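You operate a simulated robot arm through the tools that you are given. There is no shell and no other tool. Be economical: measure what you need, move in short steps, check, and stop when the job is done.

Carry out the task below with a simulated two-armed robot. There is one attempt and no reset: what you move stays moved.

JOB
Close the top aisle side drawer. Take the rolled black striped pair on the fitter bench and put it away on the fourth shelf from the bottom of the carton rack. Fetch the rolled white striped pair and set it on the far cone board. Close the white bag flap. Any order will do. Set down upright: rolled black striped pair, rolled white striped pair.
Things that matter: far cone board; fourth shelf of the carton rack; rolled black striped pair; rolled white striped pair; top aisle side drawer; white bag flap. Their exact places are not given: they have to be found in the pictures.

It is judged by the outcome, as a careful person would: the job done as asked, and still so three seconds after it is handed in. It fails if anything else is knocked over, pushed out of place, dropped, spilled or broken.

ROBOT AND FRAMES
Two 6-joint arms with fingered hands on one trunk, on a base that drives. Base frame: it is fixed to the floor where the robot stands at the start and does not move with it; the origin is under the middle of the robot, x ahead of it, y to its left, z up. Lengths are in m, angles in rad, forces in N, time in s.
The left shoulder is at the start at [0.05, 0.17, 1.035], the right one opposite. With the tool pointing down near the work surface each hand reaches from about 0.52 to 0.78 m from the robot's upright axis, wherever it stands, measured 20 degrees to its own side. Places, roughly: far cone board [0.2, 1.4, 1.1]; fourth shelf of the carton rack [-2.3, -0.1, 1.3]; rolled black striped pair (6x6x6 cm) [1.1, -0.5, 0.9]; rolled white striped pair (6x6x6 cm) [1, 0, 0.9]; top aisle side drawer [0.9, -0.1, 0.8]; white bag flap [-3.2, 0.6, 0.4]. Payload 3.5 kg a hand.
The tool frame of a hand sits at the grasp point between the pads (the TCP): z along the fingers, y along the line on which they close. The tips reach 0.026 m beyond it. Largest opening 0.132 m; the body of the gripper starts 0.073 m behind the TCP. The gripper is a hand of 3 fingers: y runs from the thumb to the fingers, the wrist lies at [0, 0, -0.234] in the tool frame, and closing takes about 1.5 s.
Orientation is told as [roll, pitch, yaw] about the base's x, y, z axes, in that order, counted from this pose: with the fingers straight down and closing along the base's y, the tool's x points along the base's -x, its y along +y and its z along -z.

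CONTROLS
- The arms move only by the tool apply_moves. It takes "left_plan", "right_plan" or both (then of equal length, played together; a hand with none holds still); each is a list of rows, each a list of 2 entries, a list of its own where there are three numbers: the turn, a rotation vector about the base's x, y, z in units of 120 degrees (1.0 is 120 degrees), then the shift along the base's x, y, z in units of 300 mm (1.0 is 300 mm). In form: [[[ax, ay, az], [x, y, z]], ...]. A call has 1 to 12 rows; each row is the pose to reach, as a shift and turn from the pose commanded when the call began. "left_claw" and "right_claw" are, for a hand that has rows, the finger opening in m, from 0 to 0.132, set as the call begins (left out, the last holds). A call with a number of a shift or a turn outside -1 to 1 is refused whole. Rows are played at 5 a second. More than 0.05 m and 0.15 rad between two rows, or a gripper value outside its range, and nothing of the call is played. A pose out of reach is approached as far as the arm can. The call stops where the force on the tool passes 40 N (or 10 N more than at its start, if that is more) or the arm is blocked; 0.2 s more then pass. Each finger travels about 0.108 m/s and halts on what it meets, pressing with about 30 N; the grip force reading is that of the motor and also rises with nothing between the fingers. The clock runs only during rows and for 0.2 s after the last one: add rows that repeat a pose to give the fingers time. The reply holds the time, the measured pose of the TCP, the force on the tool along the base axes, the opening and the grip force, in the units named above and with some noise, with the torque about the TCP (base axes, N m) and any sound that the robot's microphone picked up.
- Cameras (640 x 400 px; columns grow to the right, rows downward): "scene" is now at [0.039, -0.0158, 1.6225]; the picture's right is [-0.18, -0.98, 0.00], its down [-0.72, 0.13, -0.68] and it looks along [0.67, -0.12, -0.73] (base axes); focal length 278 px, centre (320, 200). "left" rides on the left gripper at [-0.062, 0.003, -0.092] in its tool frame; the picture's right is [-0.05, -1.00, 0.00], its down [0.83, -0.04, -0.56] and it looks along [0.55, -0.03, 0.83] (tool axes); focal length 230 px, centre (320, 200). "right" rides on the right gripper at [0.062, 0.003, -0.092] in its tool frame; the picture's right is [-0.05, 1.00, 0.00], its down [-0.83, -0.04, -0.56] and it looks along [-0.55, -0.03, 0.83] (tool axes); focal length 230 px, centre (320, 200).
- capture(camera): a new picture of that camera. It takes no simulated time.
- move_column(by): slides the trunk up (or, below 0, down) by that many m; the arms and the scene camera ride with it, the base frame stays. It gives what a move gives, with no picture.
- roll_base(legs): drives the robot by 1 to 6 legs, each [ahead, left, turn to the left] in m, m and rad, along the robot's own axes; the way and the turn of a leg run together, so that a leg with both is an arc; at most 1.5 m and 3.142 rad a leg. The arms and the cameras ride along, it lands a little off, and it stops where it bumps. It gives what a move gives.
- finger_targets(finger1, finger2, thumb_bend, hand): sets how far each is bent, from 0 (flat) to 100 (curled in); at 30 the hand is open as for a grip, at 70 the pads meet at the TCP. One left out holds its place. A second passes; each finger stops where it meets its share of the squeeze, and holds until it gets a number again. A gripper value or a shape takes the hand back. It gives what a move gives, with no picture; readings hold the bend of each and the force on the fingers (four entries, about 0 where the hand has none), thumb and palm.
- preshape(shape, hand): the hand has 3 fingers and takes this shape, open, in about a second: jaw (thumb against the fingers, like two jaws); tri (thumb and two fingers); tip (a fingertip pinch); poke (one finger out to press); point (the index stretched); flat (the hand flat); cup (the hand cupped); fist (a fist). The gripper value then closes the fingers along that shape, each until it touches; the sizes above hold for jaw. It gives what a move gives, with no picture.
- pan_tilt(pan, tilt): turns the head with the scene camera to pan (to the left, within 1.501 rad either way) and tilt (down, from -0.506 to 1.204), counted from straight ahead of the robot. It gives what a move gives.
- pixel_to_xyz(camera, pixels): for up to 12 pixels [column, row] of the newest picture of that camera ("zoom" is the newest enlarged one), the place [x, y, z] in the base frame of the surface seen there, good to about 0.002 m. It takes no simulated time.
- enlarge(camera, box): a new picture of the part [left, top, right, bottom] of that camera's present view, enlarged. It takes no simulated time.
- finish_job(): hands the job in; it is judged then, once.

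Work in short steps. Measure before you move; look again where a grasp or a placing could have gone wrong, and mend it. You have 110 turns and 100 pictures in all, those below and enlarged ones among them. Open the grippers and draw the arms clear of the work before you hand the job in, unless the task says otherwise; then end with one line.

The tools are called after "Emit:" as a command line: name --argument value ..., lists and objects as JSON in quotes. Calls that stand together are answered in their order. apply_moves: Moves the arms, as the interface text tells. Its arguments: {"type":"object","properties":{"left_plan":{"type":"array","items":{"type":"array"}},"left_claw":{"type":"number"},"right_plan":{"type":"array","items":{"type":"array"}},"right_claw":{"type":"number"}},"required":[]} The other tools are called the same way: move_column (by) slides the trunk up or down; preshape (shape, hand) gives the hand a shape; finger_targets (finger1, finger2, thumb_bend, hand) moves the fingers one by one; roll_base (legs) drives the base; pan_tilt (pan, tilt) turns the head that bears the scene camera; capture (camera) takes a picture; pixel_to_xyz (camera, pixels) gives the place of the surface under pixels of a picture; enlarge (camera, box) takes an enlarged picture of a part of a camera's view; finish_job () hands the job in.

At the start:

```text
t: 0.0
left_position: [0.5904, 0.1952, 1.1671]
left_orientation: [0.0, 0.001, 0.002]
left_ft_force: [-0.3, 0.0, -0.4]
left_moment: [-0.01, 0.0, -0.03]
left_grip_width: 0.132
left_gripper_force: 0.1
left_shape: jaw
left_bend: [30.0, 30.0, 30.0]
left_finger forces: [0.1, 0.0, 0.0, 0.1, 0.0, 0.0]
right_position: [0.5903, -0.3197, 1.185]
right_orientation: [-0.001, -0.001, 0.0]
right_ft_force: [0.5, -0.4, -0.2]
right_moment: [0.03, 0.01, -0.01]
right_grip_width: 0.1318
right_gripper_force: 0.1
right_shape: jaw
right_bend: [30.0, 30.0, 30.0]
right_finger forces: [0.0, 0.0, 0.0, 0.0, 0.0, 0.0]
trunk travel left (down, up): [-0.65, 0.06]
robot x, y, heading: [-0.0017, -0.0012, -0.001]
head pan, tilt: [-0.182, 0.822]
```

scene: 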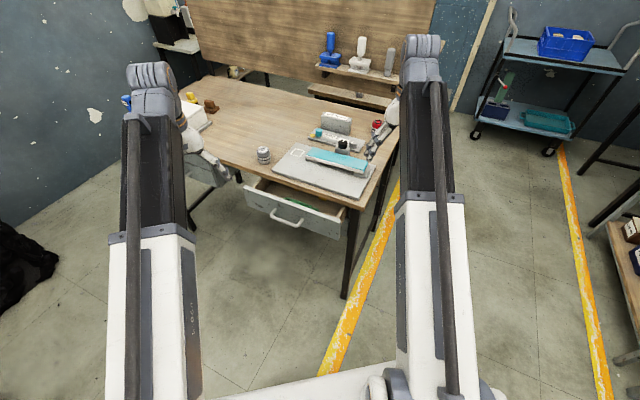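
right: 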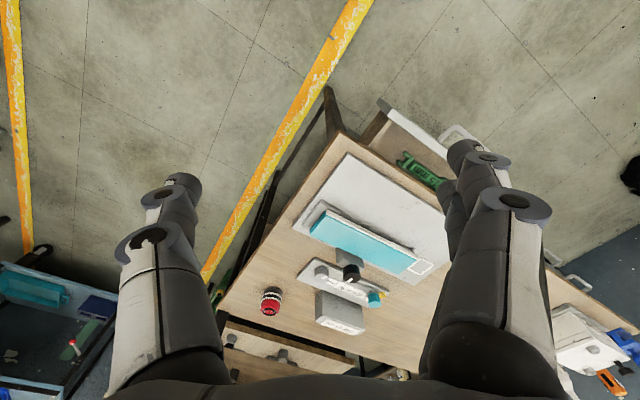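
left: 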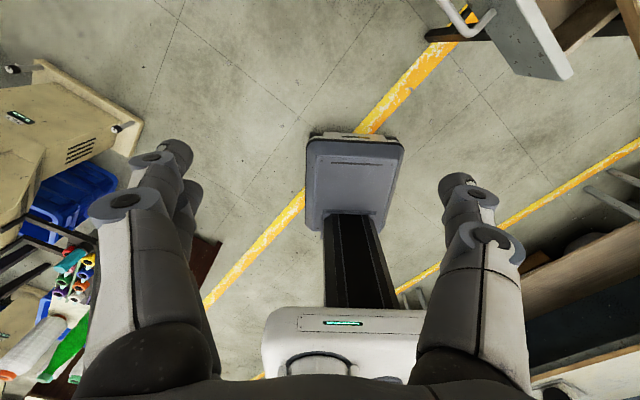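

The scene shows the bench with an open drawer near (295,205), a white/grey roll near (263,155) and a red one near (378,125). I enlarge the bench for detail.

Emit:
enlarge --camera "scene" --box '[170, 30, 410, 250]'

Emit:
pixel_to_xyz --camera "scene" --pixels '[[263, 152], [378, 124], [295, 222], [270, 212], [320, 238], [247, 180], [355, 195], [300, 170], [240, 100], [340, 147]]'

```text
1.82 times, centred on (290, 140) of scene
```

zoom: 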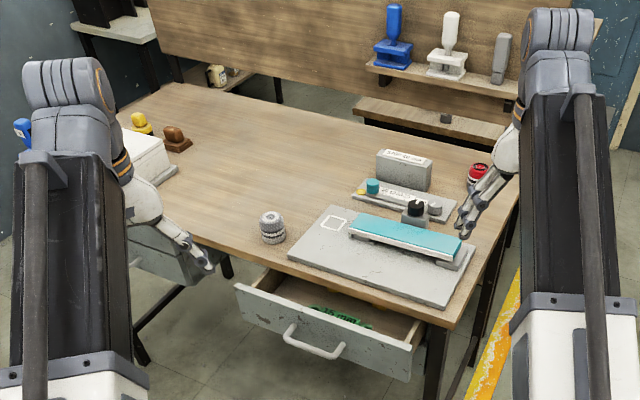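

```text
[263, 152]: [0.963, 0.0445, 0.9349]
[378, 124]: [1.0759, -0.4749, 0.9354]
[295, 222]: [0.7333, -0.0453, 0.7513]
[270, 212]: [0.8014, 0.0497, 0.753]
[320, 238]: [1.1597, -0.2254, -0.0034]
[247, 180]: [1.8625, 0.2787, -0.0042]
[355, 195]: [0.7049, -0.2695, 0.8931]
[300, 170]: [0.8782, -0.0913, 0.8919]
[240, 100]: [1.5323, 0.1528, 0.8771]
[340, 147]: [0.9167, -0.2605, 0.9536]
```

I zoom on the two candidates to identify the colours.

Emit:
enlarge --camera "scene" --box '[230, 130, 300, 175]'

Emit:
enlarge --camera "scene" --box '[345, 105, 415, 150]'

Emit:
enlarge --camera "right" --box '[220, 260, 340, 340]'

Emit:
pan_tilt --pan 1.4 --tilt 0.5

Emit:
capture --camera "scene"

```text
8.89 times, centred on (265, 152) of scene
```

zoom: 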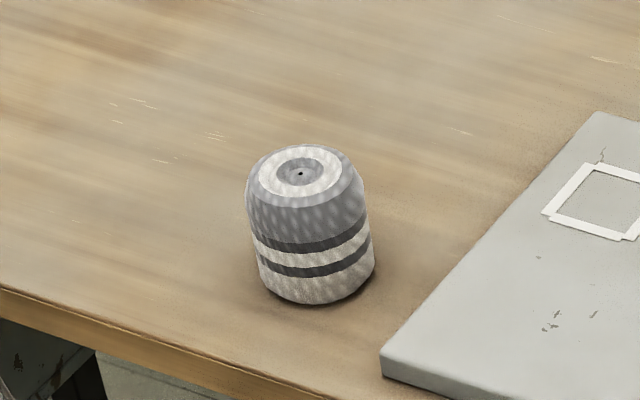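

```text
8.89 times, centred on (380, 128) of scene
```

zoom: 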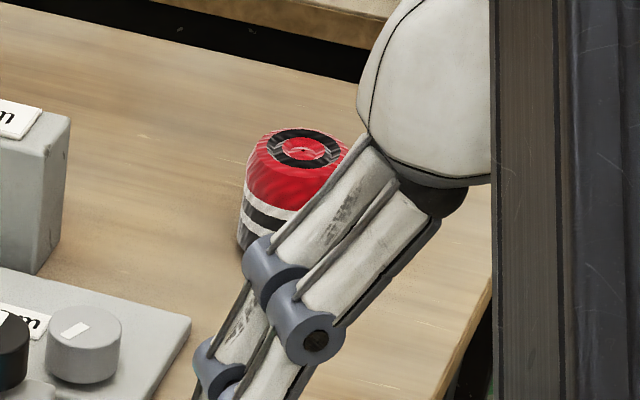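

```text
5.00 times, centred on (280, 300) of right
```

zoom: 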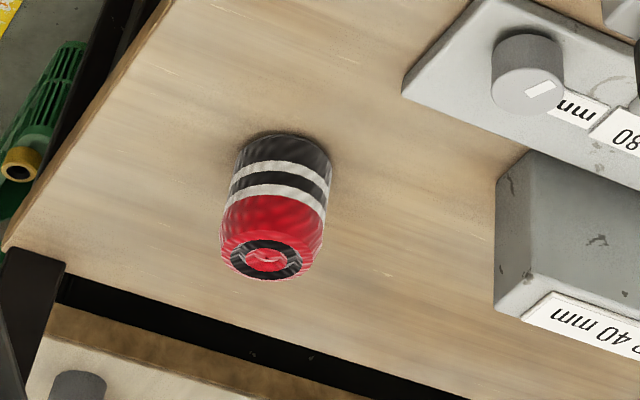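

```text
t: 1.6
left_position: [0.5908, 0.1942, 1.1671]
left_orientation: [0.0, 0.0, 0.001]
left_ft_force: [-0.2, -0.8, 0.5]
left_moment: [-0.01, -0.01, -0.02]
left_grip_width: 0.1319
left_gripper_force: 0.0
left_shape: jaw
left_bend: [30.0, 30.0, 30.0]
left_finger forces: [0.0, 0.0, 0.1, 0.0, 0.0, 0.0]
right_position: [0.5915, -0.3196, 1.1849]
right_orientation: [0.0, 0.001, 0.002]
right_ft_force: [-0.7, 0.3, 0.3]
right_moment: [-0.01, -0.03, -0.02]
right_grip_width: 0.1319
right_gripper_force: 0.1
right_shape: jaw
right_bend: [30.0, 30.0, 30.0]
right_finger forces: [0.0, 0.1, 0.0, 0.1, 0.1, 0.0]
trunk travel left (down, up): [-0.65, 0.06]
robot x, y, heading: [0.003, 0.002, 0.006]
head pan, tilt: [1.4, 0.499]
```

```text
92 pictures are left
```

scene: 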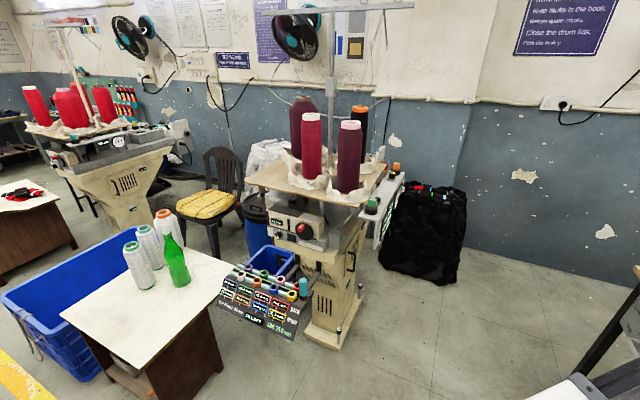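

The view left shows a knitting machine with a cone-holding board. I measure points on it.

Emit:
pixel_to_xyz --camera "scene" --pixels '[[265, 178], [300, 195], [330, 205], [375, 190], [290, 170], [255, 185], [340, 200], [205, 270], [270, 290], [310, 165], [375, 170], [110, 310]]'

Emit:
enlarge --camera "scene" --box '[220, 80, 420, 240]'

```text
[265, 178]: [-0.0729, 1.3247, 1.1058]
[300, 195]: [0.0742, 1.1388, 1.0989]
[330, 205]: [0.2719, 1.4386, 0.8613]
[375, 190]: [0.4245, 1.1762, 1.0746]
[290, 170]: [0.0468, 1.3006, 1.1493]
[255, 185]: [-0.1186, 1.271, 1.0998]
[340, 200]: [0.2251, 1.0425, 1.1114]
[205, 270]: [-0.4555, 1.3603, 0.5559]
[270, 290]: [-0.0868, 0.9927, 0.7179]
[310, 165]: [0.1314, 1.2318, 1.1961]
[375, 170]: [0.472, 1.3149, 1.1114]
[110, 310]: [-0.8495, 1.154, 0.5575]
```

```text
2.50 times, centred on (320, 160) of scene
```

zoom: 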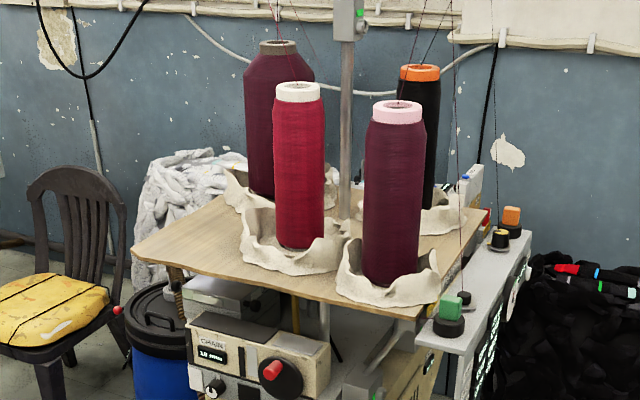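

The target board is the wooden plate at z≈1.10, with free surface around (-0.1,1.27). Now I look back at the drawer to measure its front.

Emit:
pan_tilt --pan -0.1 --tilt 0.85

Emit:
enlarge --camera "scene" --box '[210, 130, 410, 255]'

Emit:
capture --camera "scene"

```text
t: 3.2
left_position: [0.592, 0.1955, 1.167]
left_orientation: [0.0, 0.001, 0.0]
left_ft_force: [0.0, 0.5, 0.3]
left_moment: [-0.02, 0.03, 0.0]
left_grip_width: 0.1315
left_gripper_force: 0.0
left_shape: jaw
left_bend: [30.0, 30.0, 30.0]
left_finger forces: [0.0, 0.0, 0.1, 0.1, 0.1, 0.0]
right_position: [0.591, -0.3197, 1.1839]
right_orientation: [-0.002, 0.001, 0.0]
right_ft_force: [0.2, 0.4, -0.5]
right_moment: [0.01, 0.01, -0.01]
right_grip_width: 0.1318
right_gripper_force: 0.0
right_shape: jaw
right_bend: [30.0, 30.0, 30.0]
right_finger forces: [0.0, 0.0, 0.1, 0.0, 0.0, 0.0]
trunk travel left (down, up): [-0.65, 0.06]
robot x, y, heading: [-0.0005, 0.0005, -0.002]
head pan, tilt: [-0.099, 0.85]
```

```text
3.20 times, centred on (310, 192) of scene
```

zoom: 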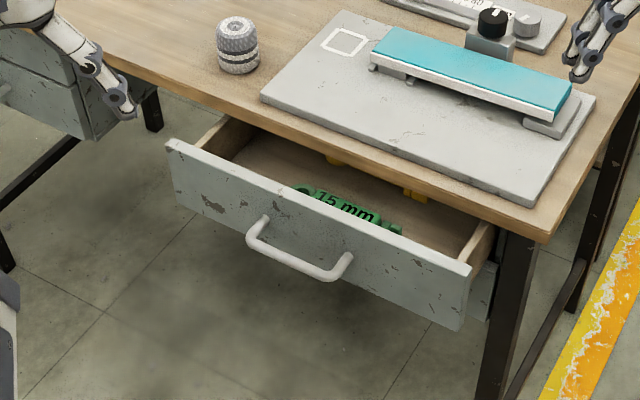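

```text
89 pictures are left
```

scene: 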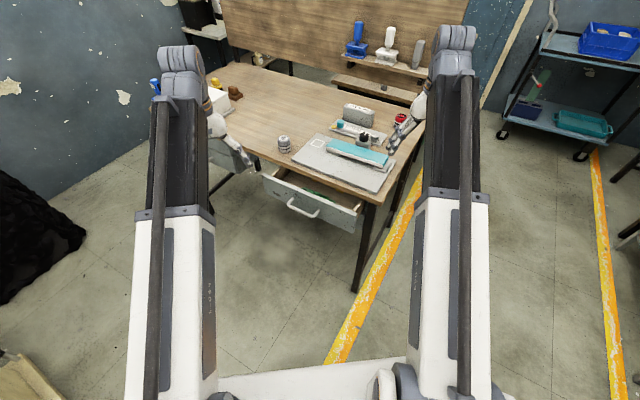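

I measure the drawer front, handle, bench edge and slab.

Emit:
pixel_to_xyz --camera "zoom" --pixels '[[170, 145], [466, 270], [320, 205], [310, 240], [300, 275], [262, 225], [345, 262], [260, 98], [540, 235], [120, 70], [455, 318], [485, 300]]'

```text
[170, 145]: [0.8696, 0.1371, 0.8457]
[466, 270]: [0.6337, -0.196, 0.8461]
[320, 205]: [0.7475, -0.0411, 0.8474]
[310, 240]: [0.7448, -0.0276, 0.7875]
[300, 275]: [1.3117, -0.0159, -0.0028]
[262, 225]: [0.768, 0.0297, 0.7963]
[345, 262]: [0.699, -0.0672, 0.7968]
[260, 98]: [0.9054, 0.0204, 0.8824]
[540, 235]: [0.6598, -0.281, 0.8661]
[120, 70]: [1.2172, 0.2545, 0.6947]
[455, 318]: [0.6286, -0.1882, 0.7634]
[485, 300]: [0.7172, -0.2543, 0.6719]
```

The drawer face points along (-0.816,0.578) and is about 0.11 m open. I turn to face the drawer squarely and sidestep left so the left arm is straight before the handle.

Emit:
roll_base --legs '[[0, 0, -0.614], [-0.12, 0.25, 0]]'

Emit:
preshape --hand "left" --shape "fist"

Emit:
capture --camera "scene"

```text
t: 6.9
left_position: [0.6422, 0.099, 1.1671]
left_orientation: [0.0, -0.001, -0.607]
left_ft_force: [-0.4, 0.1, 0.1]
left_moment: [-0.01, -0.01, 0.01]
left_grip_width: 0.1321
left_gripper_force: 0.0
left_shape: jaw
left_bend: [30.0, 30.0, 30.0]
left_finger forces: [0.0, 0.0, 0.0, 0.0, 0.0, 0.0]
right_position: [0.3481, -0.3252, 1.1846]
right_orientation: [0.0, 0.001, -0.607]
right_ft_force: [-1.0, -1.3, 0.3]
right_moment: [-0.02, -0.01, 0.03]
right_grip_width: 0.1321
right_gripper_force: 0.1
right_shape: jaw
right_bend: [30.0, 30.0, 30.0]
right_finger forces: [0.0, 0.1, 0.0, 0.0, 0.0, 0.1]
trunk travel left (down, up): [-0.65, 0.06]
robot x, y, heading: [0.0442, 0.273, -0.606]
head pan, tilt: [-0.099, 0.85]
```

```text
t: 7.8
left_position: [0.6409, 0.0969, 1.1654]
left_orientation: [0.0, 0.0, -0.607]
left_ft_force: [-0.3, 0.6, 0.3]
left_moment: [0.03, 0.02, -0.02]
left_grip_width: 0.0
left_gripper_force: 0.0
left_shape: fist
left_bend: [100.0, 100.0, 54.0]
left_finger forces: [0.0, 0.0, 0.0, 0.0, 0.0, 0.0]
right_position: [0.3467, -0.3249, 1.1839]
right_orientation: [-0.001, 0.0, -0.606]
right_ft_force: [-0.6, -1.7, 0.2]
right_moment: [0.05, -0.04, 0.03]
right_grip_width: 0.132
right_gripper_force: 0.1
right_shape: jaw
right_bend: [30.0, 30.0, 30.0]
right_finger forces: [0.0, 0.1, 0.1, 0.0, 0.1, 0.0]
trunk travel left (down, up): [-0.65, 0.06]
robot x, y, heading: [0.0447, 0.2738, -0.61]
head pan, tilt: [-0.099, 0.85]
```

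```text
88 pictures are left
```

scene: 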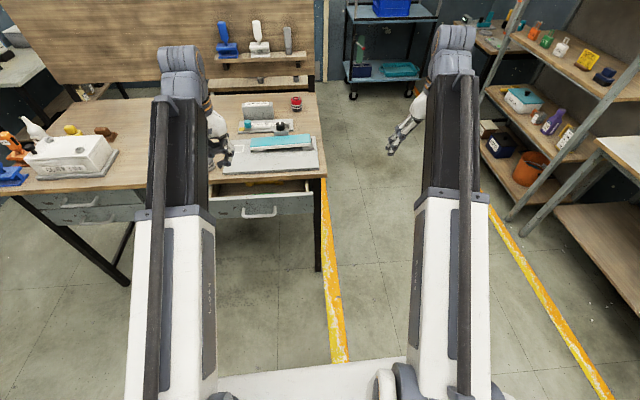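

The view confirms the robot faces the drawer; handle at about (260,213). I lower the trunk 0.25 m, then pitch the left fist forward to horizontal at the handle height.

Emit:
move_column --by -0.25

Emit:
apply_moves --left_plan '[[[-0.039, -0.056, 0], [0, -0.013, -0.035]], [[-0.078, -0.112, 0], [-0.008, -0.026, -0.07]], [[-0.117, -0.168, 0], [-0.012, -0.04, -0.105]], [[-0.156, -0.224, 0], [-0.016, -0.05, -0.14]], [[-0.195, -0.28, 0], [-0.02, -0.065, -0.175]], [[-0.234, -0.335, 0], [-0.024, -0.08, -0.21]], [[-0.273, -0.391, 0], [-0.028, -0.09, -0.245]], [[-0.312, -0.447, 0], [-0.032, -0.105, -0.28]], [[-0.351, -0.503, 0], [-0.036, -0.12, -0.315]], [[-0.39, -0.559, 0], [-0.04, -0.13, -0.35]], [[-0.43, -0.615, 0], [-0.043, -0.14, -0.383]]]'

Emit:
capture --camera "scene"

Emit:
capture --camera "left"

```text
t: 10.4
left_position: [0.6417, 0.0959, 0.9177]
left_orientation: [-0.001, 0.0, -0.606]
left_ft_force: [-0.3, -0.4, 0.2]
left_moment: [0.0, 0.0, 0.01]
left_grip_width: 0.0
left_gripper_force: 0.1
left_shape: fist
left_bend: [100.0, 100.0, 54.0]
left_finger forces: [0.1, 0.0, 0.1, 0.0, 0.1, 0.0]
right_position: [0.3467, -0.324, 0.9348]
right_orientation: [0.0, 0.0, -0.607]
right_ft_force: [-0.1, -0.1, -0.9]
right_moment: [0.0, 0.0, 0.02]
right_grip_width: 0.1318
right_gripper_force: 0.1
right_shape: jaw
right_bend: [30.0, 30.0, 30.0]
right_finger forces: [0.0, 0.1, 0.0, 0.0, 0.0, 0.1]
trunk travel left (down, up): [-0.4, 0.31]
robot x, y, heading: [0.0434, 0.2758, -0.604]
head pan, tilt: [-0.099, 0.85]
```

```text
t: 12.8
left_position: [0.7101, 0.0019, 0.8291]
left_orientation: [-0.04, -1.439, -0.577]
left_ft_force: [0.4, 0.2, -0.9]
left_moment: [0.0, -0.02, -0.04]
left_grip_width: 0.0
left_gripper_force: 0.1
left_shape: fist
left_bend: [100.0, 100.0, 54.0]
left_finger forces: [0.0, 0.0, 0.1, 0.0, 0.1, 0.0]
left hand out of reach, approached as far as the arm can: row 5, 6, 7, 8, 9, 10, 11
right_position: [0.3476, -0.3239, 0.9335]
right_orientation: [-0.001, -0.001, -0.606]
right_ft_force: [0.1, 0.4, -0.2]
right_moment: [-0.01, 0.01, -0.04]
right_grip_width: 0.1319
right_gripper_force: 0.0
right_shape: jaw
right_bend: [30.0, 30.0, 30.0]
right_finger forces: [0.1, 0.0, 0.1, 0.0, 0.0, 0.0]
trunk travel left (down, up): [-0.4, 0.31]
robot x, y, heading: [0.0437, 0.2743, -0.61]
head pan, tilt: [-0.099, 0.85]
```

```text
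87 pictures are left
```

scene: 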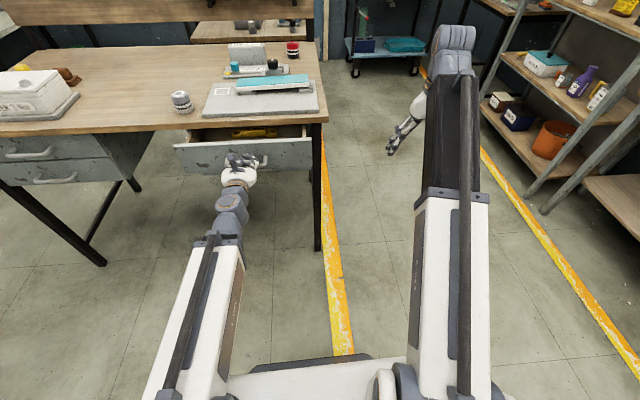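

```text
86 pictures are left
```

left: 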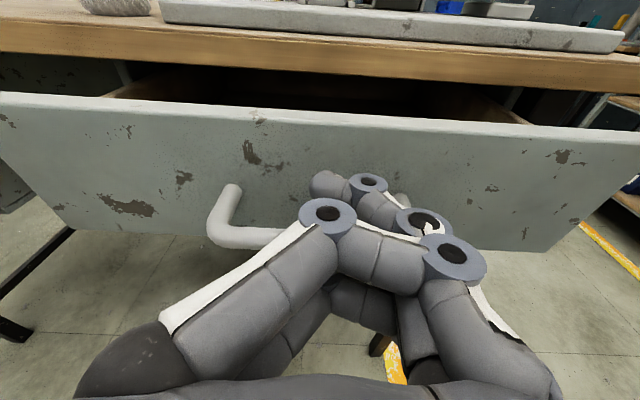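

The fist is horizontal at the drawer front, beside the handle at (235,220) in the left view. I push along the drawer normal; the force stop guards it.

Emit:
apply_moves --left_plan '[[[0, 0, 0], [0.109, -0.077, 0]], [[0, 0, 0], [0.218, -0.154, 0]], [[0, 0, 0], [0.327, -0.231, 0]], [[0, 0, 0], [0.4, -0.283, 0]], [[0, 0, 0], [0.47, -0.333, 0]], [[0, 0, 0], [0.54, -0.382, 0]], [[0, 0, 0], [0.61, -0.432, 0]]]'

Emit:
capture --camera "scene"

Emit:
capture --camera "left"

```text
t: 13.8
left_position: [0.826, -0.0831, 0.8304]
left_orientation: [0.0, -1.44, -0.617]
left_ft_force: [-25.6, 14.4, 3.6]
left_moment: [-0.01, -0.08, -0.17]
left_grip_width: 0.0
left_gripper_force: 0.0
left_shape: fist
left_bend: [100.0, 100.0, 81.0]
left_finger forces: [0.0, 0.1, 0.0, 0.0, 29.3, 0.0]
right_position: [0.3455, -0.3231, 0.9355]
right_orientation: [-0.001, -0.003, -0.607]
right_ft_force: [1.1, -0.7, 0.3]
right_moment: [-0.03, 0.0, 0.01]
right_grip_width: 0.132
right_gripper_force: 0.0
right_shape: jaw
right_bend: [30.0, 30.0, 30.0]
right_finger forces: [0.0, 0.1, 0.0, 0.1, 0.0, 0.0]
trunk travel left (down, up): [-0.4, 0.31]
robot x, y, heading: [0.0415, 0.2755, -0.608]
head pan, tilt: [-0.099, 0.85]
stopped in row 5 (left hand): the force on the tool passed its limit at 91 N (the readings are from after the stop); the commanded pose is now the measured one
```

```text
85 pictures are left
```

scene: 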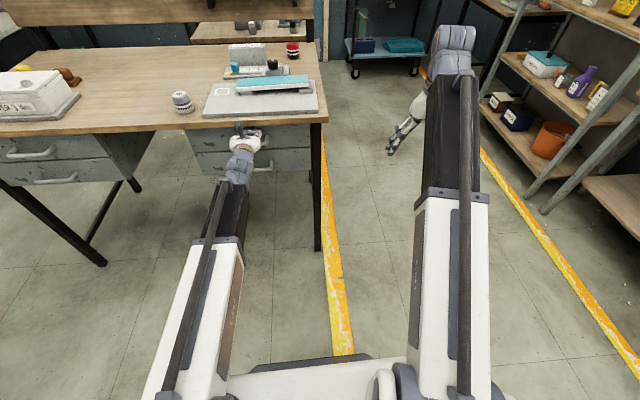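

```text
84 pictures are left
```

left: 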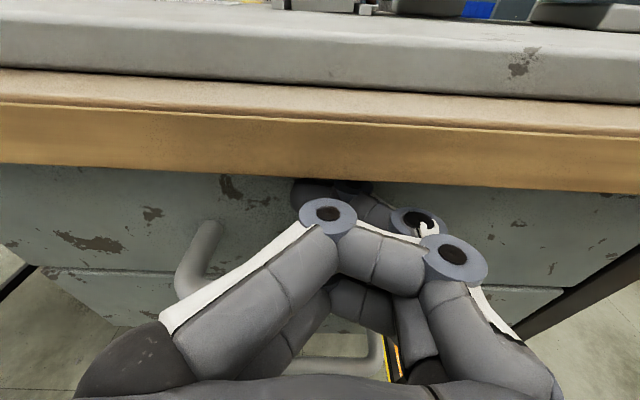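

The drawer looks fully home. I draw the fist straight back out and check.

Emit:
apply_moves --left_plan '[[[0, 0, 0], [-0.1, 0.071, 0]], [[0, 0, 0], [-0.2, 0.142, 0]], [[0, 0, 0], [-0.3, 0.212, 0]], [[0, 0, 0], [-0.35, 0.248, 0]]]'

Emit:
enlarge --camera "scene" --box '[160, 60, 340, 200]'

Emit:
pixel_to_xyz --camera "zoom" --pixels '[[105, 285], [470, 255], [130, 320], [480, 300], [75, 145], [475, 65], [400, 320], [330, 380]]'

```text
t: 14.8
left_position: [0.724, -0.0102, 0.8271]
left_orientation: [-0.012, -1.435, -0.607]
left_ft_force: [0.2, 0.2, -1.1]
left_moment: [0.0, -0.01, 0.02]
left_grip_width: 0.0
left_gripper_force: 0.0
left_shape: fist
left_bend: [100.0, 100.0, 54.0]
left_finger forces: [0.1, 0.1, 0.0, 0.0, 0.1, 0.1]
right_position: [0.3481, -0.3256, 0.9347]
right_orientation: [0.0, 0.0, -0.607]
right_ft_force: [0.0, 0.1, -0.7]
right_moment: [-0.01, -0.01, 0.04]
right_grip_width: 0.1318
right_gripper_force: 0.1
right_shape: jaw
right_bend: [30.0, 30.0, 30.0]
right_finger forces: [0.1, 0.0, 0.0, 0.1, 0.1, 0.0]
trunk travel left (down, up): [-0.4, 0.31]
robot x, y, heading: [0.0442, 0.2818, -0.606]
head pan, tilt: [-0.099, 0.85]
```

```text
2.86 times, centred on (250, 130) of scene
```

zoom: 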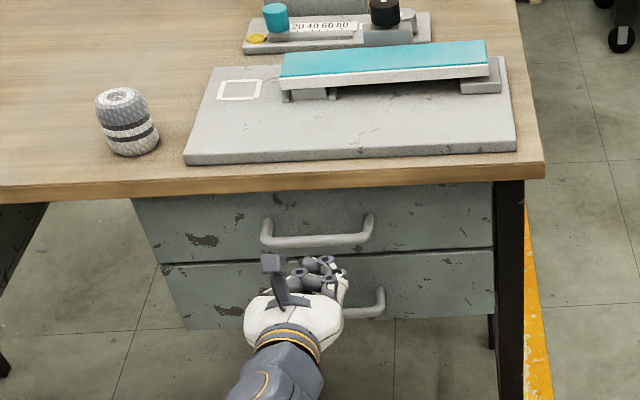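

```text
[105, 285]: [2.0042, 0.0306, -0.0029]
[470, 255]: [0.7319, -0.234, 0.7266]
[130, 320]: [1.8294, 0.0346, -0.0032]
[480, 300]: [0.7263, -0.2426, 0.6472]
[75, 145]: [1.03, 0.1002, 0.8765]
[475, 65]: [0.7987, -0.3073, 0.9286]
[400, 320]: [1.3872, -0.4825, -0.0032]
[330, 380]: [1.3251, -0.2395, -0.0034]
```

Both drawer fronts are flush at n≈0.733: closed. I raise the trunk and turn the left hand back down while clear of the bench.

Emit:
move_column --by 0.25

Emit:
apply_moves --left_plan '[[[0.039, 0.056, 0], [-0.01, 0.007, 0.02]], [[0.078, 0.112, 0], [-0.02, 0.014, 0.04]], [[0.117, 0.168, 0], [-0.03, 0.021, 0.06]], [[0.156, 0.224, 0], [-0.04, 0.028, 0.08]], [[0.195, 0.28, 0], [-0.05, 0.035, 0.1]], [[0.234, 0.335, 0], [-0.06, 0.042, 0.12]], [[0.273, 0.391, 0], [-0.07, 0.05, 0.14]], [[0.312, 0.447, 0], [-0.08, 0.057, 0.16]], [[0.351, 0.503, 0], [-0.09, 0.064, 0.18]], [[0.394, 0.563, 0], [-0.1, 0.071, 0.2]]]'

Emit:
preshape --hand "left" --shape "jaw"

Emit:
roll_base --legs '[[0.22, 0.1, 0]]'

Emit:
capture --camera "scene"

Emit:
capture --camera "left"

```text
t: 17.4
left_position: [0.7263, -0.0101, 1.0769]
left_orientation: [-0.007, -1.436, -0.611]
left_ft_force: [-0.2, -0.2, -0.1]
left_moment: [0.02, 0.02, -0.03]
left_grip_width: 0.0
left_gripper_force: 0.0
left_shape: fist
left_bend: [100.0, 100.0, 54.0]
left_finger forces: [0.0, 0.0, 0.0, 0.1, 0.1, 0.0]
right_position: [0.3469, -0.3249, 1.1828]
right_orientation: [0.0, 0.0, -0.608]
right_ft_force: [0.2, 0.0, -0.1]
right_moment: [-0.02, -0.01, -0.02]
right_grip_width: 0.1319
right_gripper_force: 0.0
right_shape: jaw
right_bend: [30.0, 30.0, 30.0]
right_finger forces: [0.0, 0.0, 0.1, 0.0, 0.0, 0.0]
trunk travel left (down, up): [-0.65, 0.06]
robot x, y, heading: [0.0421, 0.2743, -0.609]
head pan, tilt: [-0.099, 0.85]
```

```text
refused: row 10 steps farther than a row can; nothing moved
```

```text
t: 18.3
left_position: [0.7253, -0.0109, 1.0784]
left_orientation: [-0.007, -1.434, -0.611]
left_ft_force: [0.8, -0.8, -0.4]
left_moment: [-0.01, 0.01, -0.03]
left_grip_width: 0.0578
left_gripper_force: 0.2
left_shape: jaw
left_bend: [87.0, 86.0, 30.0]
left_finger forces: [0.0, 0.1, 0.0, 0.0, 0.1, 0.0]
right_position: [0.348, -0.3239, 1.1841]
right_orientation: [0.0, 0.001, -0.609]
right_ft_force: [0.6, -0.7, 0.4]
right_moment: [-0.02, 0.01, -0.02]
right_grip_width: 0.132
right_gripper_force: 0.0
right_shape: jaw
right_bend: [30.0, 30.0, 30.0]
right_finger forces: [0.0, 0.1, 0.0, 0.0, 0.0, 0.1]
trunk travel left (down, up): [-0.65, 0.06]
robot x, y, heading: [0.0445, 0.2737, -0.607]
head pan, tilt: [-0.099, 0.85]
```

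```text
t: 20.1
left_position: [0.9663, -0.0525, 1.0773]
left_orientation: [-0.01, -1.432, -0.604]
left_ft_force: [-1.0, -0.9, -0.2]
left_moment: [0.01, 0.0, 0.0]
left_grip_width: 0.0581
left_gripper_force: 0.1
left_shape: jaw
left_bend: [87.0, 86.0, 30.0]
left_finger forces: [0.0, 0.1, 0.0, 0.0, 0.0, 0.0]
right_position: [0.5893, -0.3677, 1.1828]
right_orientation: [-0.001, 0.0, -0.601]
right_ft_force: [0.2, -0.4, 0.4]
right_moment: [0.0, 0.03, 0.01]
right_grip_width: 0.1319
right_gripper_force: 0.1
right_shape: jaw
right_bend: [30.0, 30.0, 30.0]
right_finger forces: [0.0, 0.0, 0.0, 0.1, 0.0, 0.0]
trunk travel left (down, up): [-0.65, 0.06]
robot x, y, heading: [0.2772, 0.2287, -0.607]
head pan, tilt: [-0.099, 0.85]
```

```text
82 pictures are left
```

scene: 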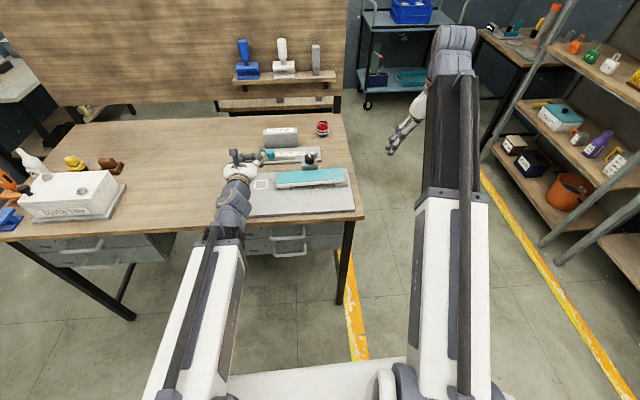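

```text
81 pictures are left
```

left: 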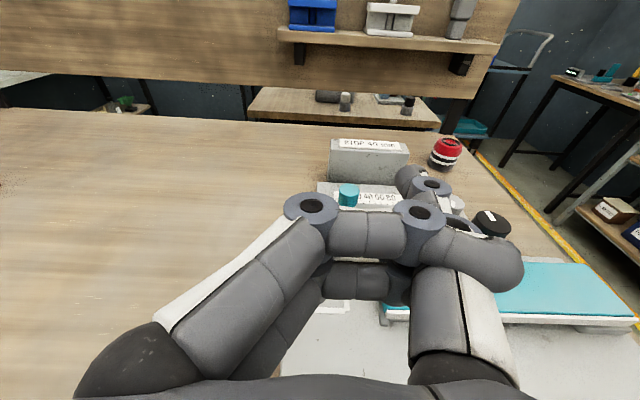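

One row exceeded the step limit so the un-pitch was not played; the hand is above the bench at z 1.08, clear of all. I un-pitch it in 11 smaller rows while shifting to above the white pair.

Emit:
apply_moves --left_plan '[[[0.036, 0.051, 0], [0, 0.02, 0.02]], [[0.072, 0.102, 0], [0, 0.04, 0.04]], [[0.108, 0.153, 0], [0, 0.07, 0.06]], [[0.144, 0.204, 0], [0, 0.1, 0.08]], [[0.18, 0.255, 0], [0, 0.13, 0.1]], [[0.216, 0.306, 0], [0, 0.16, 0.1]], [[0.252, 0.357, 0], [0, 0.19, 0.1]], [[0.288, 0.408, 0], [0, 0.22, 0.1]], [[0.324, 0.459, 0], [0, 0.25, 0.1]], [[0.36, 0.51, 0], [0, 0.28, 0.1]], [[0.392, 0.561, 0], [0.01, 0.3, 0.1]]]'

Emit:
preshape --hand "left" --shape "jaw"

Emit:
capture --camera "left"

Emit:
capture --camera "scene"

```text
t: 22.5
left_position: [0.9682, 0.0384, 1.1083]
left_orientation: [-0.001, 0.002, -0.609]
left_ft_force: [0.6, 0.1, 0.4]
left_moment: [0.01, -0.03, 0.01]
left_grip_width: 0.0579
left_gripper_force: 0.1
left_shape: jaw
left_bend: [87.0, 86.0, 30.0]
left_finger forces: [0.0, 0.0, 0.1, 0.1, 0.0, 0.0]
left hand out of reach, approached as far as the arm can: row 1
right_position: [0.5879, -0.368, 1.1848]
right_orientation: [0.001, -0.001, -0.601]
right_ft_force: [-0.2, 0.9, 0.2]
right_moment: [0.01, -0.04, -0.03]
right_grip_width: 0.1317
right_gripper_force: 0.0
right_shape: jaw
right_bend: [30.0, 30.0, 30.0]
right_finger forces: [0.0, 0.0, 0.0, 0.0, 0.1, 0.1]
trunk travel left (down, up): [-0.65, 0.06]
robot x, y, heading: [0.2777, 0.2324, -0.603]
head pan, tilt: [-0.099, 0.85]
```

```text
t: 23.4
left_position: [0.9675, 0.038, 1.1078]
left_orientation: [0.0, -0.002, -0.609]
left_ft_force: [0.5, -1.0, -0.6]
left_moment: [0.01, 0.0, 0.04]
left_grip_width: 0.0581
left_gripper_force: 0.1
left_shape: jaw
left_bend: [87.0, 86.0, 30.0]
left_finger forces: [0.0, 0.0, 0.0, 0.0, 0.0, 0.1]
right_position: [0.5872, -0.3673, 1.184]
right_orientation: [0.0, -0.001, -0.601]
right_ft_force: [0.0, -0.5, -0.1]
right_moment: [0.0, 0.02, 0.0]
right_grip_width: 0.1318
right_gripper_force: 0.1
right_shape: jaw
right_bend: [30.0, 30.0, 30.0]
right_finger forces: [0.0, 0.1, 0.0, 0.1, 0.1, 0.0]
trunk travel left (down, up): [-0.65, 0.06]
robot x, y, heading: [0.2799, 0.2271, -0.6]
head pan, tilt: [-0.099, 0.85]
```

```text
80 pictures are left
```

left: 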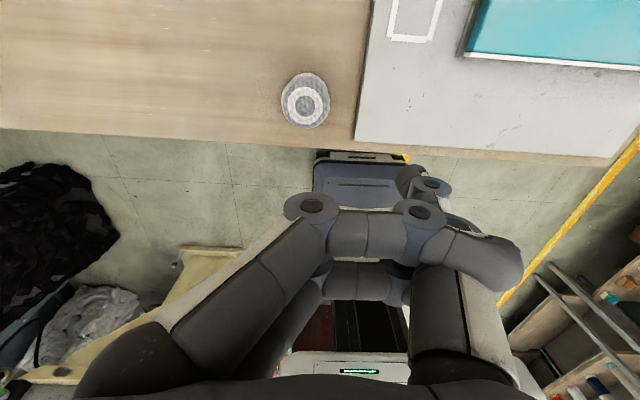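

```text
79 pictures are left
```

scene: 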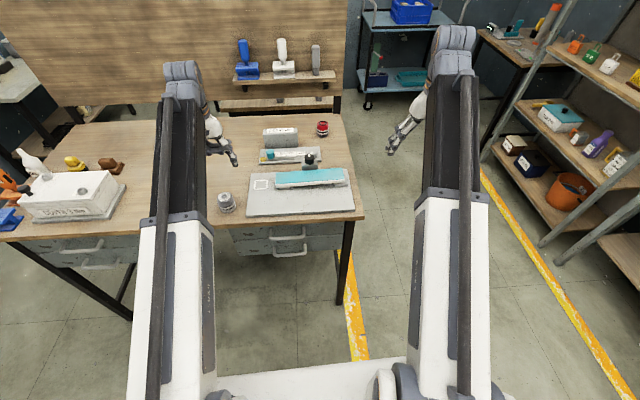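

The left fingers still sit at 0.058 m; I'll set the opening in the move. First measure the white pair in both pictures.

Emit:
pixel_to_xyz --camera "left" --pixels '[[304, 104], [304, 74], [281, 100], [329, 104], [307, 128], [358, 70], [356, 135]]'

Emit:
pixel_to_xyz --camera "scene" --pixels '[[225, 196], [217, 202], [234, 202], [226, 210]]'

```text
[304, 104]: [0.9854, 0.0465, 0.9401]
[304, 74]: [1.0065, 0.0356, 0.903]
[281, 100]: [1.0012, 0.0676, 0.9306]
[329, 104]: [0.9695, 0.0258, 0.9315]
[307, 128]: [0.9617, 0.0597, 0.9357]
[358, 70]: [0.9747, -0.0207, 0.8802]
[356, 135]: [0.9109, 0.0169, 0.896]
```

```text
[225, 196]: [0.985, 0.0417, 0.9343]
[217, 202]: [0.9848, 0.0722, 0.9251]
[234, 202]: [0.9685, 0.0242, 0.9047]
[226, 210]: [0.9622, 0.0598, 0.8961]
```

White pair centre is (0.985,0.047), z 0.877–0.937, with the grey slab 6.5 cm off on the right. I yaw the left hand ~82° so it closes along the bench depth, opened to 0.10.

Emit:
apply_moves --left_plan '[[[0, 0, 0.0625], [0.02, 0.01, 0]], [[0, 0, 0.125], [0.04, 0.02, 0]], [[0, 0, 0.1875], [0.057, 0.03, 0]], [[0, 0, 0.25], [0.057, 0.03, 0]], [[0, 0, 0.3125], [0.057, 0.03, 0]], [[0, 0, 0.375], [0.057, 0.03, 0]], [[0, 0, 0.4375], [0.057, 0.03, 0]], [[0, 0, 0.5], [0.057, 0.03, 0]], [[0, 0, 0.5625], [0.057, 0.03, 0]], [[0, 0, 0.625], [0.057, 0.03, 0]], [[0, 0, 0.6875], [0.057, 0.03, 0]]]' --left_claw 0.11

Emit:
capture --camera "left"

```text
t: 25.8
left_position: [0.9849, 0.047, 1.1079]
left_orientation: [-0.002, 0.0, 0.832]
left_ft_force: [-0.1, 0.7, 0.0]
left_moment: [0.01, 0.03, -0.03]
left_grip_width: 0.0478
left_gripper_force: 0.1
left_shape: jaw
left_bend: [85.0, 85.0, 52.0]
left_finger forces: [0.1, 0.1, 0.0, 0.0, 0.1, 0.0]
right_position: [0.5892, -0.3685, 1.1848]
right_orientation: [0.001, 0.001, -0.601]
right_ft_force: [0.4, 0.5, 0.4]
right_moment: [0.01, 0.03, -0.02]
right_grip_width: 0.132
right_gripper_force: 0.0
right_shape: jaw
right_bend: [30.0, 30.0, 30.0]
right_finger forces: [0.0, 0.0, 0.0, 0.1, 0.0, 0.0]
trunk travel left (down, up): [-0.65, 0.06]
robot x, y, heading: [0.2794, 0.2314, -0.605]
head pan, tilt: [-0.099, 0.85]
```

```text
78 pictures are left
```

left: 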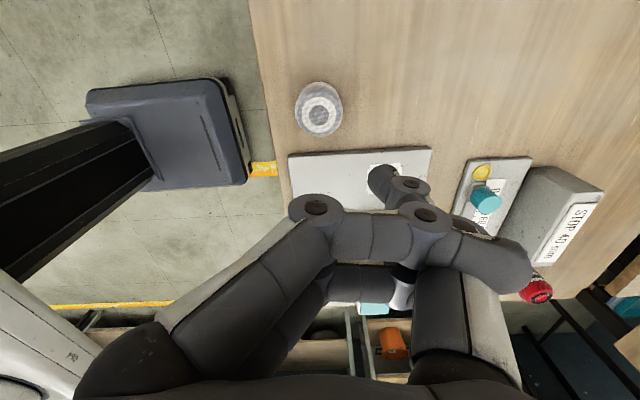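

The fingers are locked against the thumb (bend 85/85/52). I free them one by one: thumb out first, then fingers.

Emit:
finger_targets --hand "left" --thumb_bend 0

Emit:
finger_targets --hand "left" --finger1 20 --finger2 20

Emit:
capture --camera "left"

```text
t: 26.8
left_position: [0.9843, 0.0474, 1.1074]
left_orientation: [-0.001, 0.0, 0.83]
left_ft_force: [-0.4, 0.9, 0.2]
left_moment: [-0.01, -0.01, 0.02]
left_grip_width: 0.0525
left_gripper_force: 0.0
left_shape: fingers
left_bend: [84.0, 84.0, 16.0]
left_finger forces: [0.1, 0.0, 0.1, 0.0, 0.0, 0.1]
right_position: [0.5874, -0.3667, 1.1841]
right_orientation: [0.001, 0.0, -0.602]
right_ft_force: [-0.7, -0.9, -0.8]
right_moment: [-0.01, 0.0, 0.01]
right_grip_width: 0.132
right_gripper_force: 0.0
right_shape: jaw
right_bend: [30.0, 30.0, 30.0]
right_finger forces: [0.1, 0.0, 0.1, 0.0, 0.0, 0.0]
trunk travel left (down, up): [-0.65, 0.06]
robot x, y, heading: [0.2825, 0.2259, -0.604]
head pan, tilt: [-0.099, 0.85]
```

```text
t: 27.8
left_position: [0.9853, 0.0479, 1.1072]
left_orientation: [-0.002, -0.002, 0.831]
left_ft_force: [-0.3, -0.4, -0.1]
left_moment: [-0.02, -0.03, 0.01]
left_grip_width: 0.0578
left_gripper_force: 0.0
left_shape: fingers
left_bend: [80.0, 80.0, 16.0]
left_finger forces: [0.0, 0.1, 0.0, 0.0, 0.0, 0.1]
right_position: [0.5884, -0.3675, 1.184]
right_orientation: [0.0, 0.0, -0.603]
right_ft_force: [1.1, 0.5, -0.5]
right_moment: [0.02, -0.06, -0.02]
right_grip_width: 0.132
right_gripper_force: 0.1
right_shape: jaw
right_bend: [30.0, 30.0, 30.0]
right_finger forces: [0.0, 0.1, 0.0, 0.0, 0.0, 0.1]
trunk travel left (down, up): [-0.65, 0.06]
robot x, y, heading: [0.2803, 0.2323, -0.599]
head pan, tilt: [-0.099, 0.85]
```

```text
77 pictures are left
```

left: 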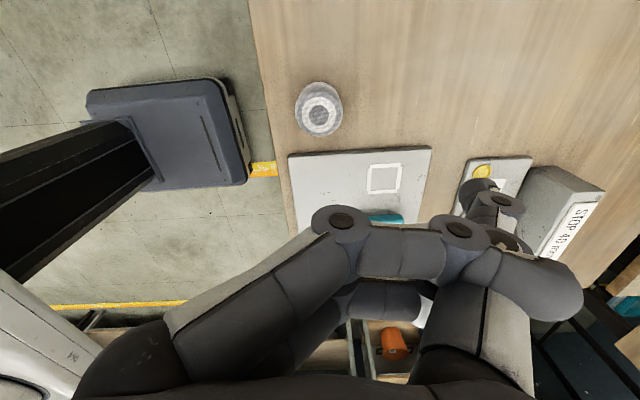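

They're still hooked (80/80/16). I curl the fingers fully in, open the thumb to flat, then open the fingers.

Emit:
finger_targets --hand "left" --finger1 100 --finger2 100

Emit:
finger_targets --hand "left" --thumb_bend 0

Emit:
finger_targets --hand "left" --finger1 30 --finger2 30

```text
t: 28.8
left_position: [0.9847, 0.0478, 1.1075]
left_orientation: [-0.001, 0.001, 0.831]
left_ft_force: [0.0, 0.4, 0.1]
left_moment: [-0.01, 0.01, 0.02]
left_grip_width: 0.0616
left_gripper_force: 0.0
left_shape: fingers
left_bend: [85.0, 85.0, 16.0]
left_finger forces: [0.0, 0.0, 0.0, 0.0, 0.0, 0.1]
right_position: [0.588, -0.3675, 1.1851]
right_orientation: [0.001, 0.0, -0.602]
right_ft_force: [0.2, 0.4, 0.6]
right_moment: [0.02, -0.01, 0.01]
right_grip_width: 0.1317
right_gripper_force: 0.0
right_shape: jaw
right_bend: [30.0, 30.0, 30.0]
right_finger forces: [0.0, 0.0, 0.0, 0.0, 0.0, 0.1]
trunk travel left (down, up): [-0.65, 0.06]
robot x, y, heading: [0.2792, 0.2313, -0.601]
head pan, tilt: [-0.099, 0.85]
```

```text
t: 29.8
left_position: [0.9851, 0.0481, 1.1074]
left_orientation: [-0.003, 0.002, 0.831]
left_ft_force: [0.1, -0.1, -0.4]
left_moment: [0.0, 0.04, 0.03]
left_grip_width: 0.0615
left_gripper_force: 0.0
left_shape: fingers
left_bend: [86.0, 86.0, 15.0]
left_finger forces: [0.0, 0.1, 0.1, 0.0, 0.1, 0.1]
right_position: [0.588, -0.368, 1.1849]
right_orientation: [0.001, 0.0, -0.602]
right_ft_force: [1.2, -0.2, -0.8]
right_moment: [-0.01, 0.0, 0.01]
right_grip_width: 0.1322
right_gripper_force: 0.1
right_shape: jaw
right_bend: [30.0, 30.0, 30.0]
right_finger forces: [0.1, 0.0, 0.1, 0.0, 0.0, 0.1]
trunk travel left (down, up): [-0.65, 0.06]
robot x, y, heading: [0.2838, 0.2333, -0.601]
head pan, tilt: [-0.099, 0.85]
```

```text
t: 30.8
left_position: [0.9845, 0.0482, 1.1068]
left_orientation: [-0.002, 0.002, 0.83]
left_ft_force: [-0.1, 0.6, -0.4]
left_moment: [0.04, 0.05, 0.01]
left_grip_width: 0.0587
left_gripper_force: 0.1
left_shape: fingers
left_bend: [81.0, 81.0, 15.0]
left_finger forces: [0.0, 0.0, 0.1, 0.0, 0.0, 0.1]
right_position: [0.5883, -0.3677, 1.1829]
right_orientation: [-0.001, 0.0, -0.602]
right_ft_force: [0.2, 0.4, 0.9]
right_moment: [0.02, 0.02, -0.02]
right_grip_width: 0.1319
right_gripper_force: 0.1
right_shape: jaw
right_bend: [30.0, 30.0, 30.0]
right_finger forces: [0.1, 0.0, 0.0, 0.0, 0.0, 0.0]
trunk travel left (down, up): [-0.65, 0.06]
robot x, y, heading: [0.2807, 0.2315, -0.598]
head pan, tilt: [-0.099, 0.85]
```

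Opening the thumb is blocked, so the thumb tip must be inside the finger curl. I curl the thumb in and open the fingers first.

Emit:
preshape --hand "left" --shape "fist"

Emit:
finger_targets --hand "left" --thumb_bend 100

Emit:
capture --camera "left"

Emit:
finger_targets --hand "left" --finger1 0 --finger2 0

Emit:
capture --camera "left"

```text
t: 31.7
left_position: [0.9856, 0.0473, 1.1079]
left_orientation: [-0.001, 0.0, 0.831]
left_ft_force: [0.8, -0.6, -0.8]
left_moment: [-0.02, -0.05, -0.04]
left_grip_width: 0.0
left_gripper_force: 0.0
left_shape: fist
left_bend: [100.0, 100.0, 54.0]
left_finger forces: [0.0, 0.1, 0.1, 0.0, 0.0, 0.0]
right_position: [0.5882, -0.3679, 1.1841]
right_orientation: [0.001, -0.001, -0.603]
right_ft_force: [-0.6, 0.0, -0.2]
right_moment: [-0.02, 0.0, 0.01]
right_grip_width: 0.1318
right_gripper_force: 0.1
right_shape: jaw
right_bend: [30.0, 30.0, 30.0]
right_finger forces: [0.1, 0.0, 0.0, 0.0, 0.0, 0.0]
trunk travel left (down, up): [-0.65, 0.06]
robot x, y, heading: [0.2841, 0.2333, -0.603]
head pan, tilt: [-0.099, 0.85]
```

```text
t: 32.7
left_position: [0.9845, 0.0472, 1.108]
left_orientation: [-0.001, 0.0, 0.83]
left_ft_force: [-0.7, -0.2, 0.0]
left_moment: [0.02, -0.01, 0.0]
left_grip_width: 0.0628
left_gripper_force: 0.0
left_shape: fingers
left_bend: [100.0, 100.0, 100.0]
left_finger forces: [0.0, 0.0, 0.0, 0.1, 0.1, 0.0]
right_position: [0.5887, -0.3675, 1.184]
right_orientation: [0.0, 0.0, -0.601]
right_ft_force: [-0.7, -0.3, -0.6]
right_moment: [0.02, 0.01, 0.04]
right_grip_width: 0.1319
right_gripper_force: 0.1
right_shape: jaw
right_bend: [30.0, 30.0, 30.0]
right_finger forces: [0.0, 0.0, 0.1, 0.0, 0.1, 0.0]
trunk travel left (down, up): [-0.65, 0.06]
robot x, y, heading: [0.2813, 0.2302, -0.604]
head pan, tilt: [-0.099, 0.85]
```

```text
76 pictures are left
```

left: 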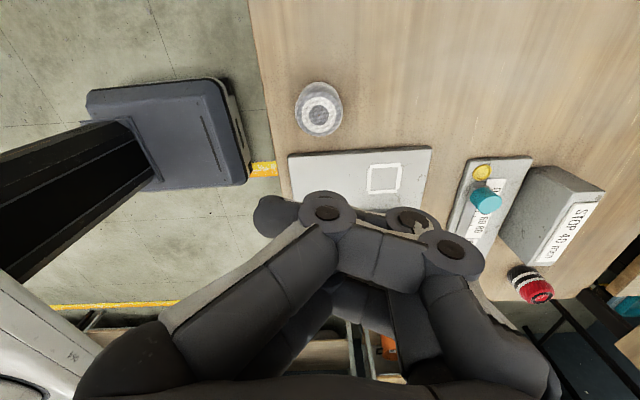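

```text
t: 33.7
left_position: [0.9853, 0.048, 1.1073]
left_orientation: [-0.002, 0.0, 0.831]
left_ft_force: [-0.2, 0.3, -0.2]
left_moment: [0.02, -0.03, -0.02]
left_grip_width: 0.0597
left_gripper_force: 0.0
left_shape: fingers
left_bend: [100.0, 100.0, 100.0]
left_finger forces: [0.0, 0.0, 0.0, 0.0, 0.0, 0.0]
right_position: [0.5884, -0.368, 1.1845]
right_orientation: [0.0, -0.002, -0.6]
right_ft_force: [0.2, 1.0, 0.2]
right_moment: [-0.01, 0.03, -0.01]
right_grip_width: 0.1322
right_gripper_force: 0.0
right_shape: jaw
right_bend: [30.0, 30.0, 30.0]
right_finger forces: [0.0, 0.1, 0.0, 0.1, 0.0, 0.0]
trunk travel left (down, up): [-0.65, 0.06]
robot x, y, heading: [0.2813, 0.227, -0.596]
head pan, tilt: [-0.099, 0.85]
```

```text
75 pictures are left
```

left: 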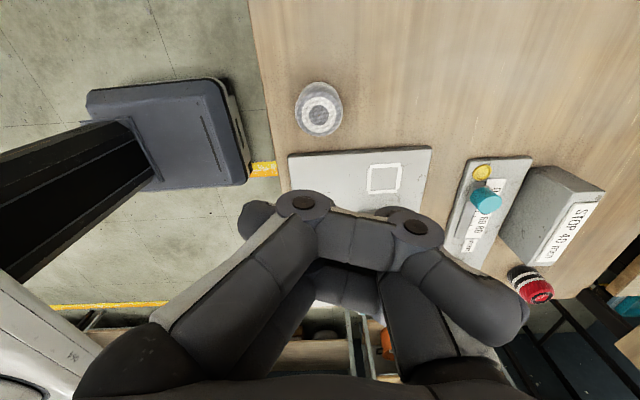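

The thumb lies over the fingers. From a clean fist I open only the thumb while fingers stay fully curled, then open the fingers.

Emit:
preshape --hand "left" --shape "fist"

Emit:
finger_targets --hand "left" --finger1 100 --finger2 100 --thumb_bend 0

Emit:
capture --camera "left"

Emit:
finger_targets --hand "left" --finger1 0 --finger2 100 --thumb_bend 0

Emit:
capture --camera "left"

```text
t: 34.6
left_position: [0.9855, 0.0484, 1.106]
left_orientation: [-0.001, 0.001, 0.832]
left_ft_force: [-0.3, 0.1, -0.1]
left_moment: [-0.03, -0.02, -0.01]
left_grip_width: 0.0
left_gripper_force: 0.0
left_shape: fist
left_bend: [100.0, 100.0, 54.0]
left_finger forces: [0.0, 0.0, 0.0, 0.1, 0.0, 0.0]
right_position: [0.588, -0.3677, 1.1832]
right_orientation: [-0.002, -0.001, -0.601]
right_ft_force: [-0.5, -0.6, 0.6]
right_moment: [0.03, -0.02, 0.02]
right_grip_width: 0.1321
right_gripper_force: 0.0
right_shape: jaw
right_bend: [30.0, 30.0, 30.0]
right_finger forces: [0.0, 0.1, 0.0, 0.0, 0.0, 0.0]
trunk travel left (down, up): [-0.65, 0.06]
robot x, y, heading: [0.2801, 0.2314, -0.603]
head pan, tilt: [-0.099, 0.85]
```

```text
t: 35.6
left_position: [0.9855, 0.0481, 1.1069]
left_orientation: [-0.002, 0.0, 0.833]
left_ft_force: [0.4, -0.4, -0.9]
left_moment: [0.03, -0.01, 0.03]
left_grip_width: 0.0792
left_gripper_force: 0.0
left_shape: fingers
left_bend: [99.0, 99.0, 16.0]
left_finger forces: [0.0, 0.1, 0.0, 0.0, 0.0, 0.0]
right_position: [0.588, -0.367, 1.1834]
right_orientation: [0.0, 0.001, -0.601]
right_ft_force: [0.7, -0.1, 0.5]
right_moment: [0.0, 0.01, 0.02]
right_grip_width: 0.132
right_gripper_force: 0.1
right_shape: jaw
right_bend: [30.0, 30.0, 30.0]
right_finger forces: [0.1, 0.1, 0.0, 0.0, 0.0, 0.1]
trunk travel left (down, up): [-0.65, 0.06]
robot x, y, heading: [0.2799, 0.2301, -0.607]
head pan, tilt: [-0.099, 0.85]
```

```text
74 pictures are left
```

left: 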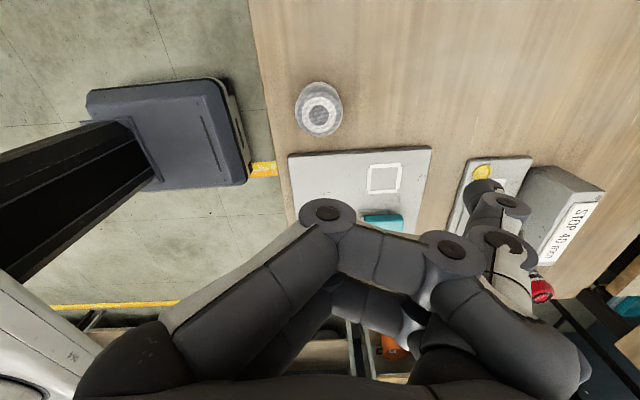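

```text
t: 36.6
left_position: [0.9843, 0.0472, 1.1069]
left_orientation: [-0.001, -0.002, 0.829]
left_ft_force: [-0.5, 0.7, -0.4]
left_moment: [-0.03, 0.01, 0.0]
left_grip_width: 0.0756
left_gripper_force: 0.0
left_shape: fingers
left_bend: [96.0, 98.0, 15.0]
left_finger forces: [0.1, 0.0, 0.0, 0.0, 0.0, 0.1]
right_position: [0.5869, -0.3674, 1.1841]
right_orientation: [0.0, -0.002, -0.601]
right_ft_force: [0.8, -0.2, 0.1]
right_moment: [0.04, -0.02, -0.02]
right_grip_width: 0.1321
right_gripper_force: 0.0
right_shape: jaw
right_bend: [30.0, 30.0, 30.0]
right_finger forces: [0.0, 0.0, 0.1, 0.0, 0.0, 0.0]
trunk travel left (down, up): [-0.65, 0.06]
robot x, y, heading: [0.283, 0.2312, -0.605]
head pan, tilt: [-0.099, 0.85]
```

```text
73 pictures are left
```

left: 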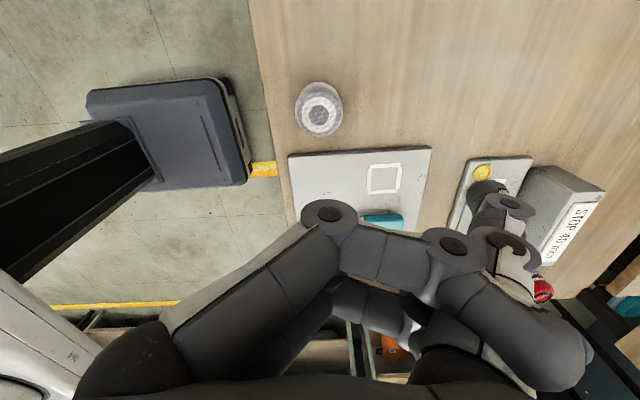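

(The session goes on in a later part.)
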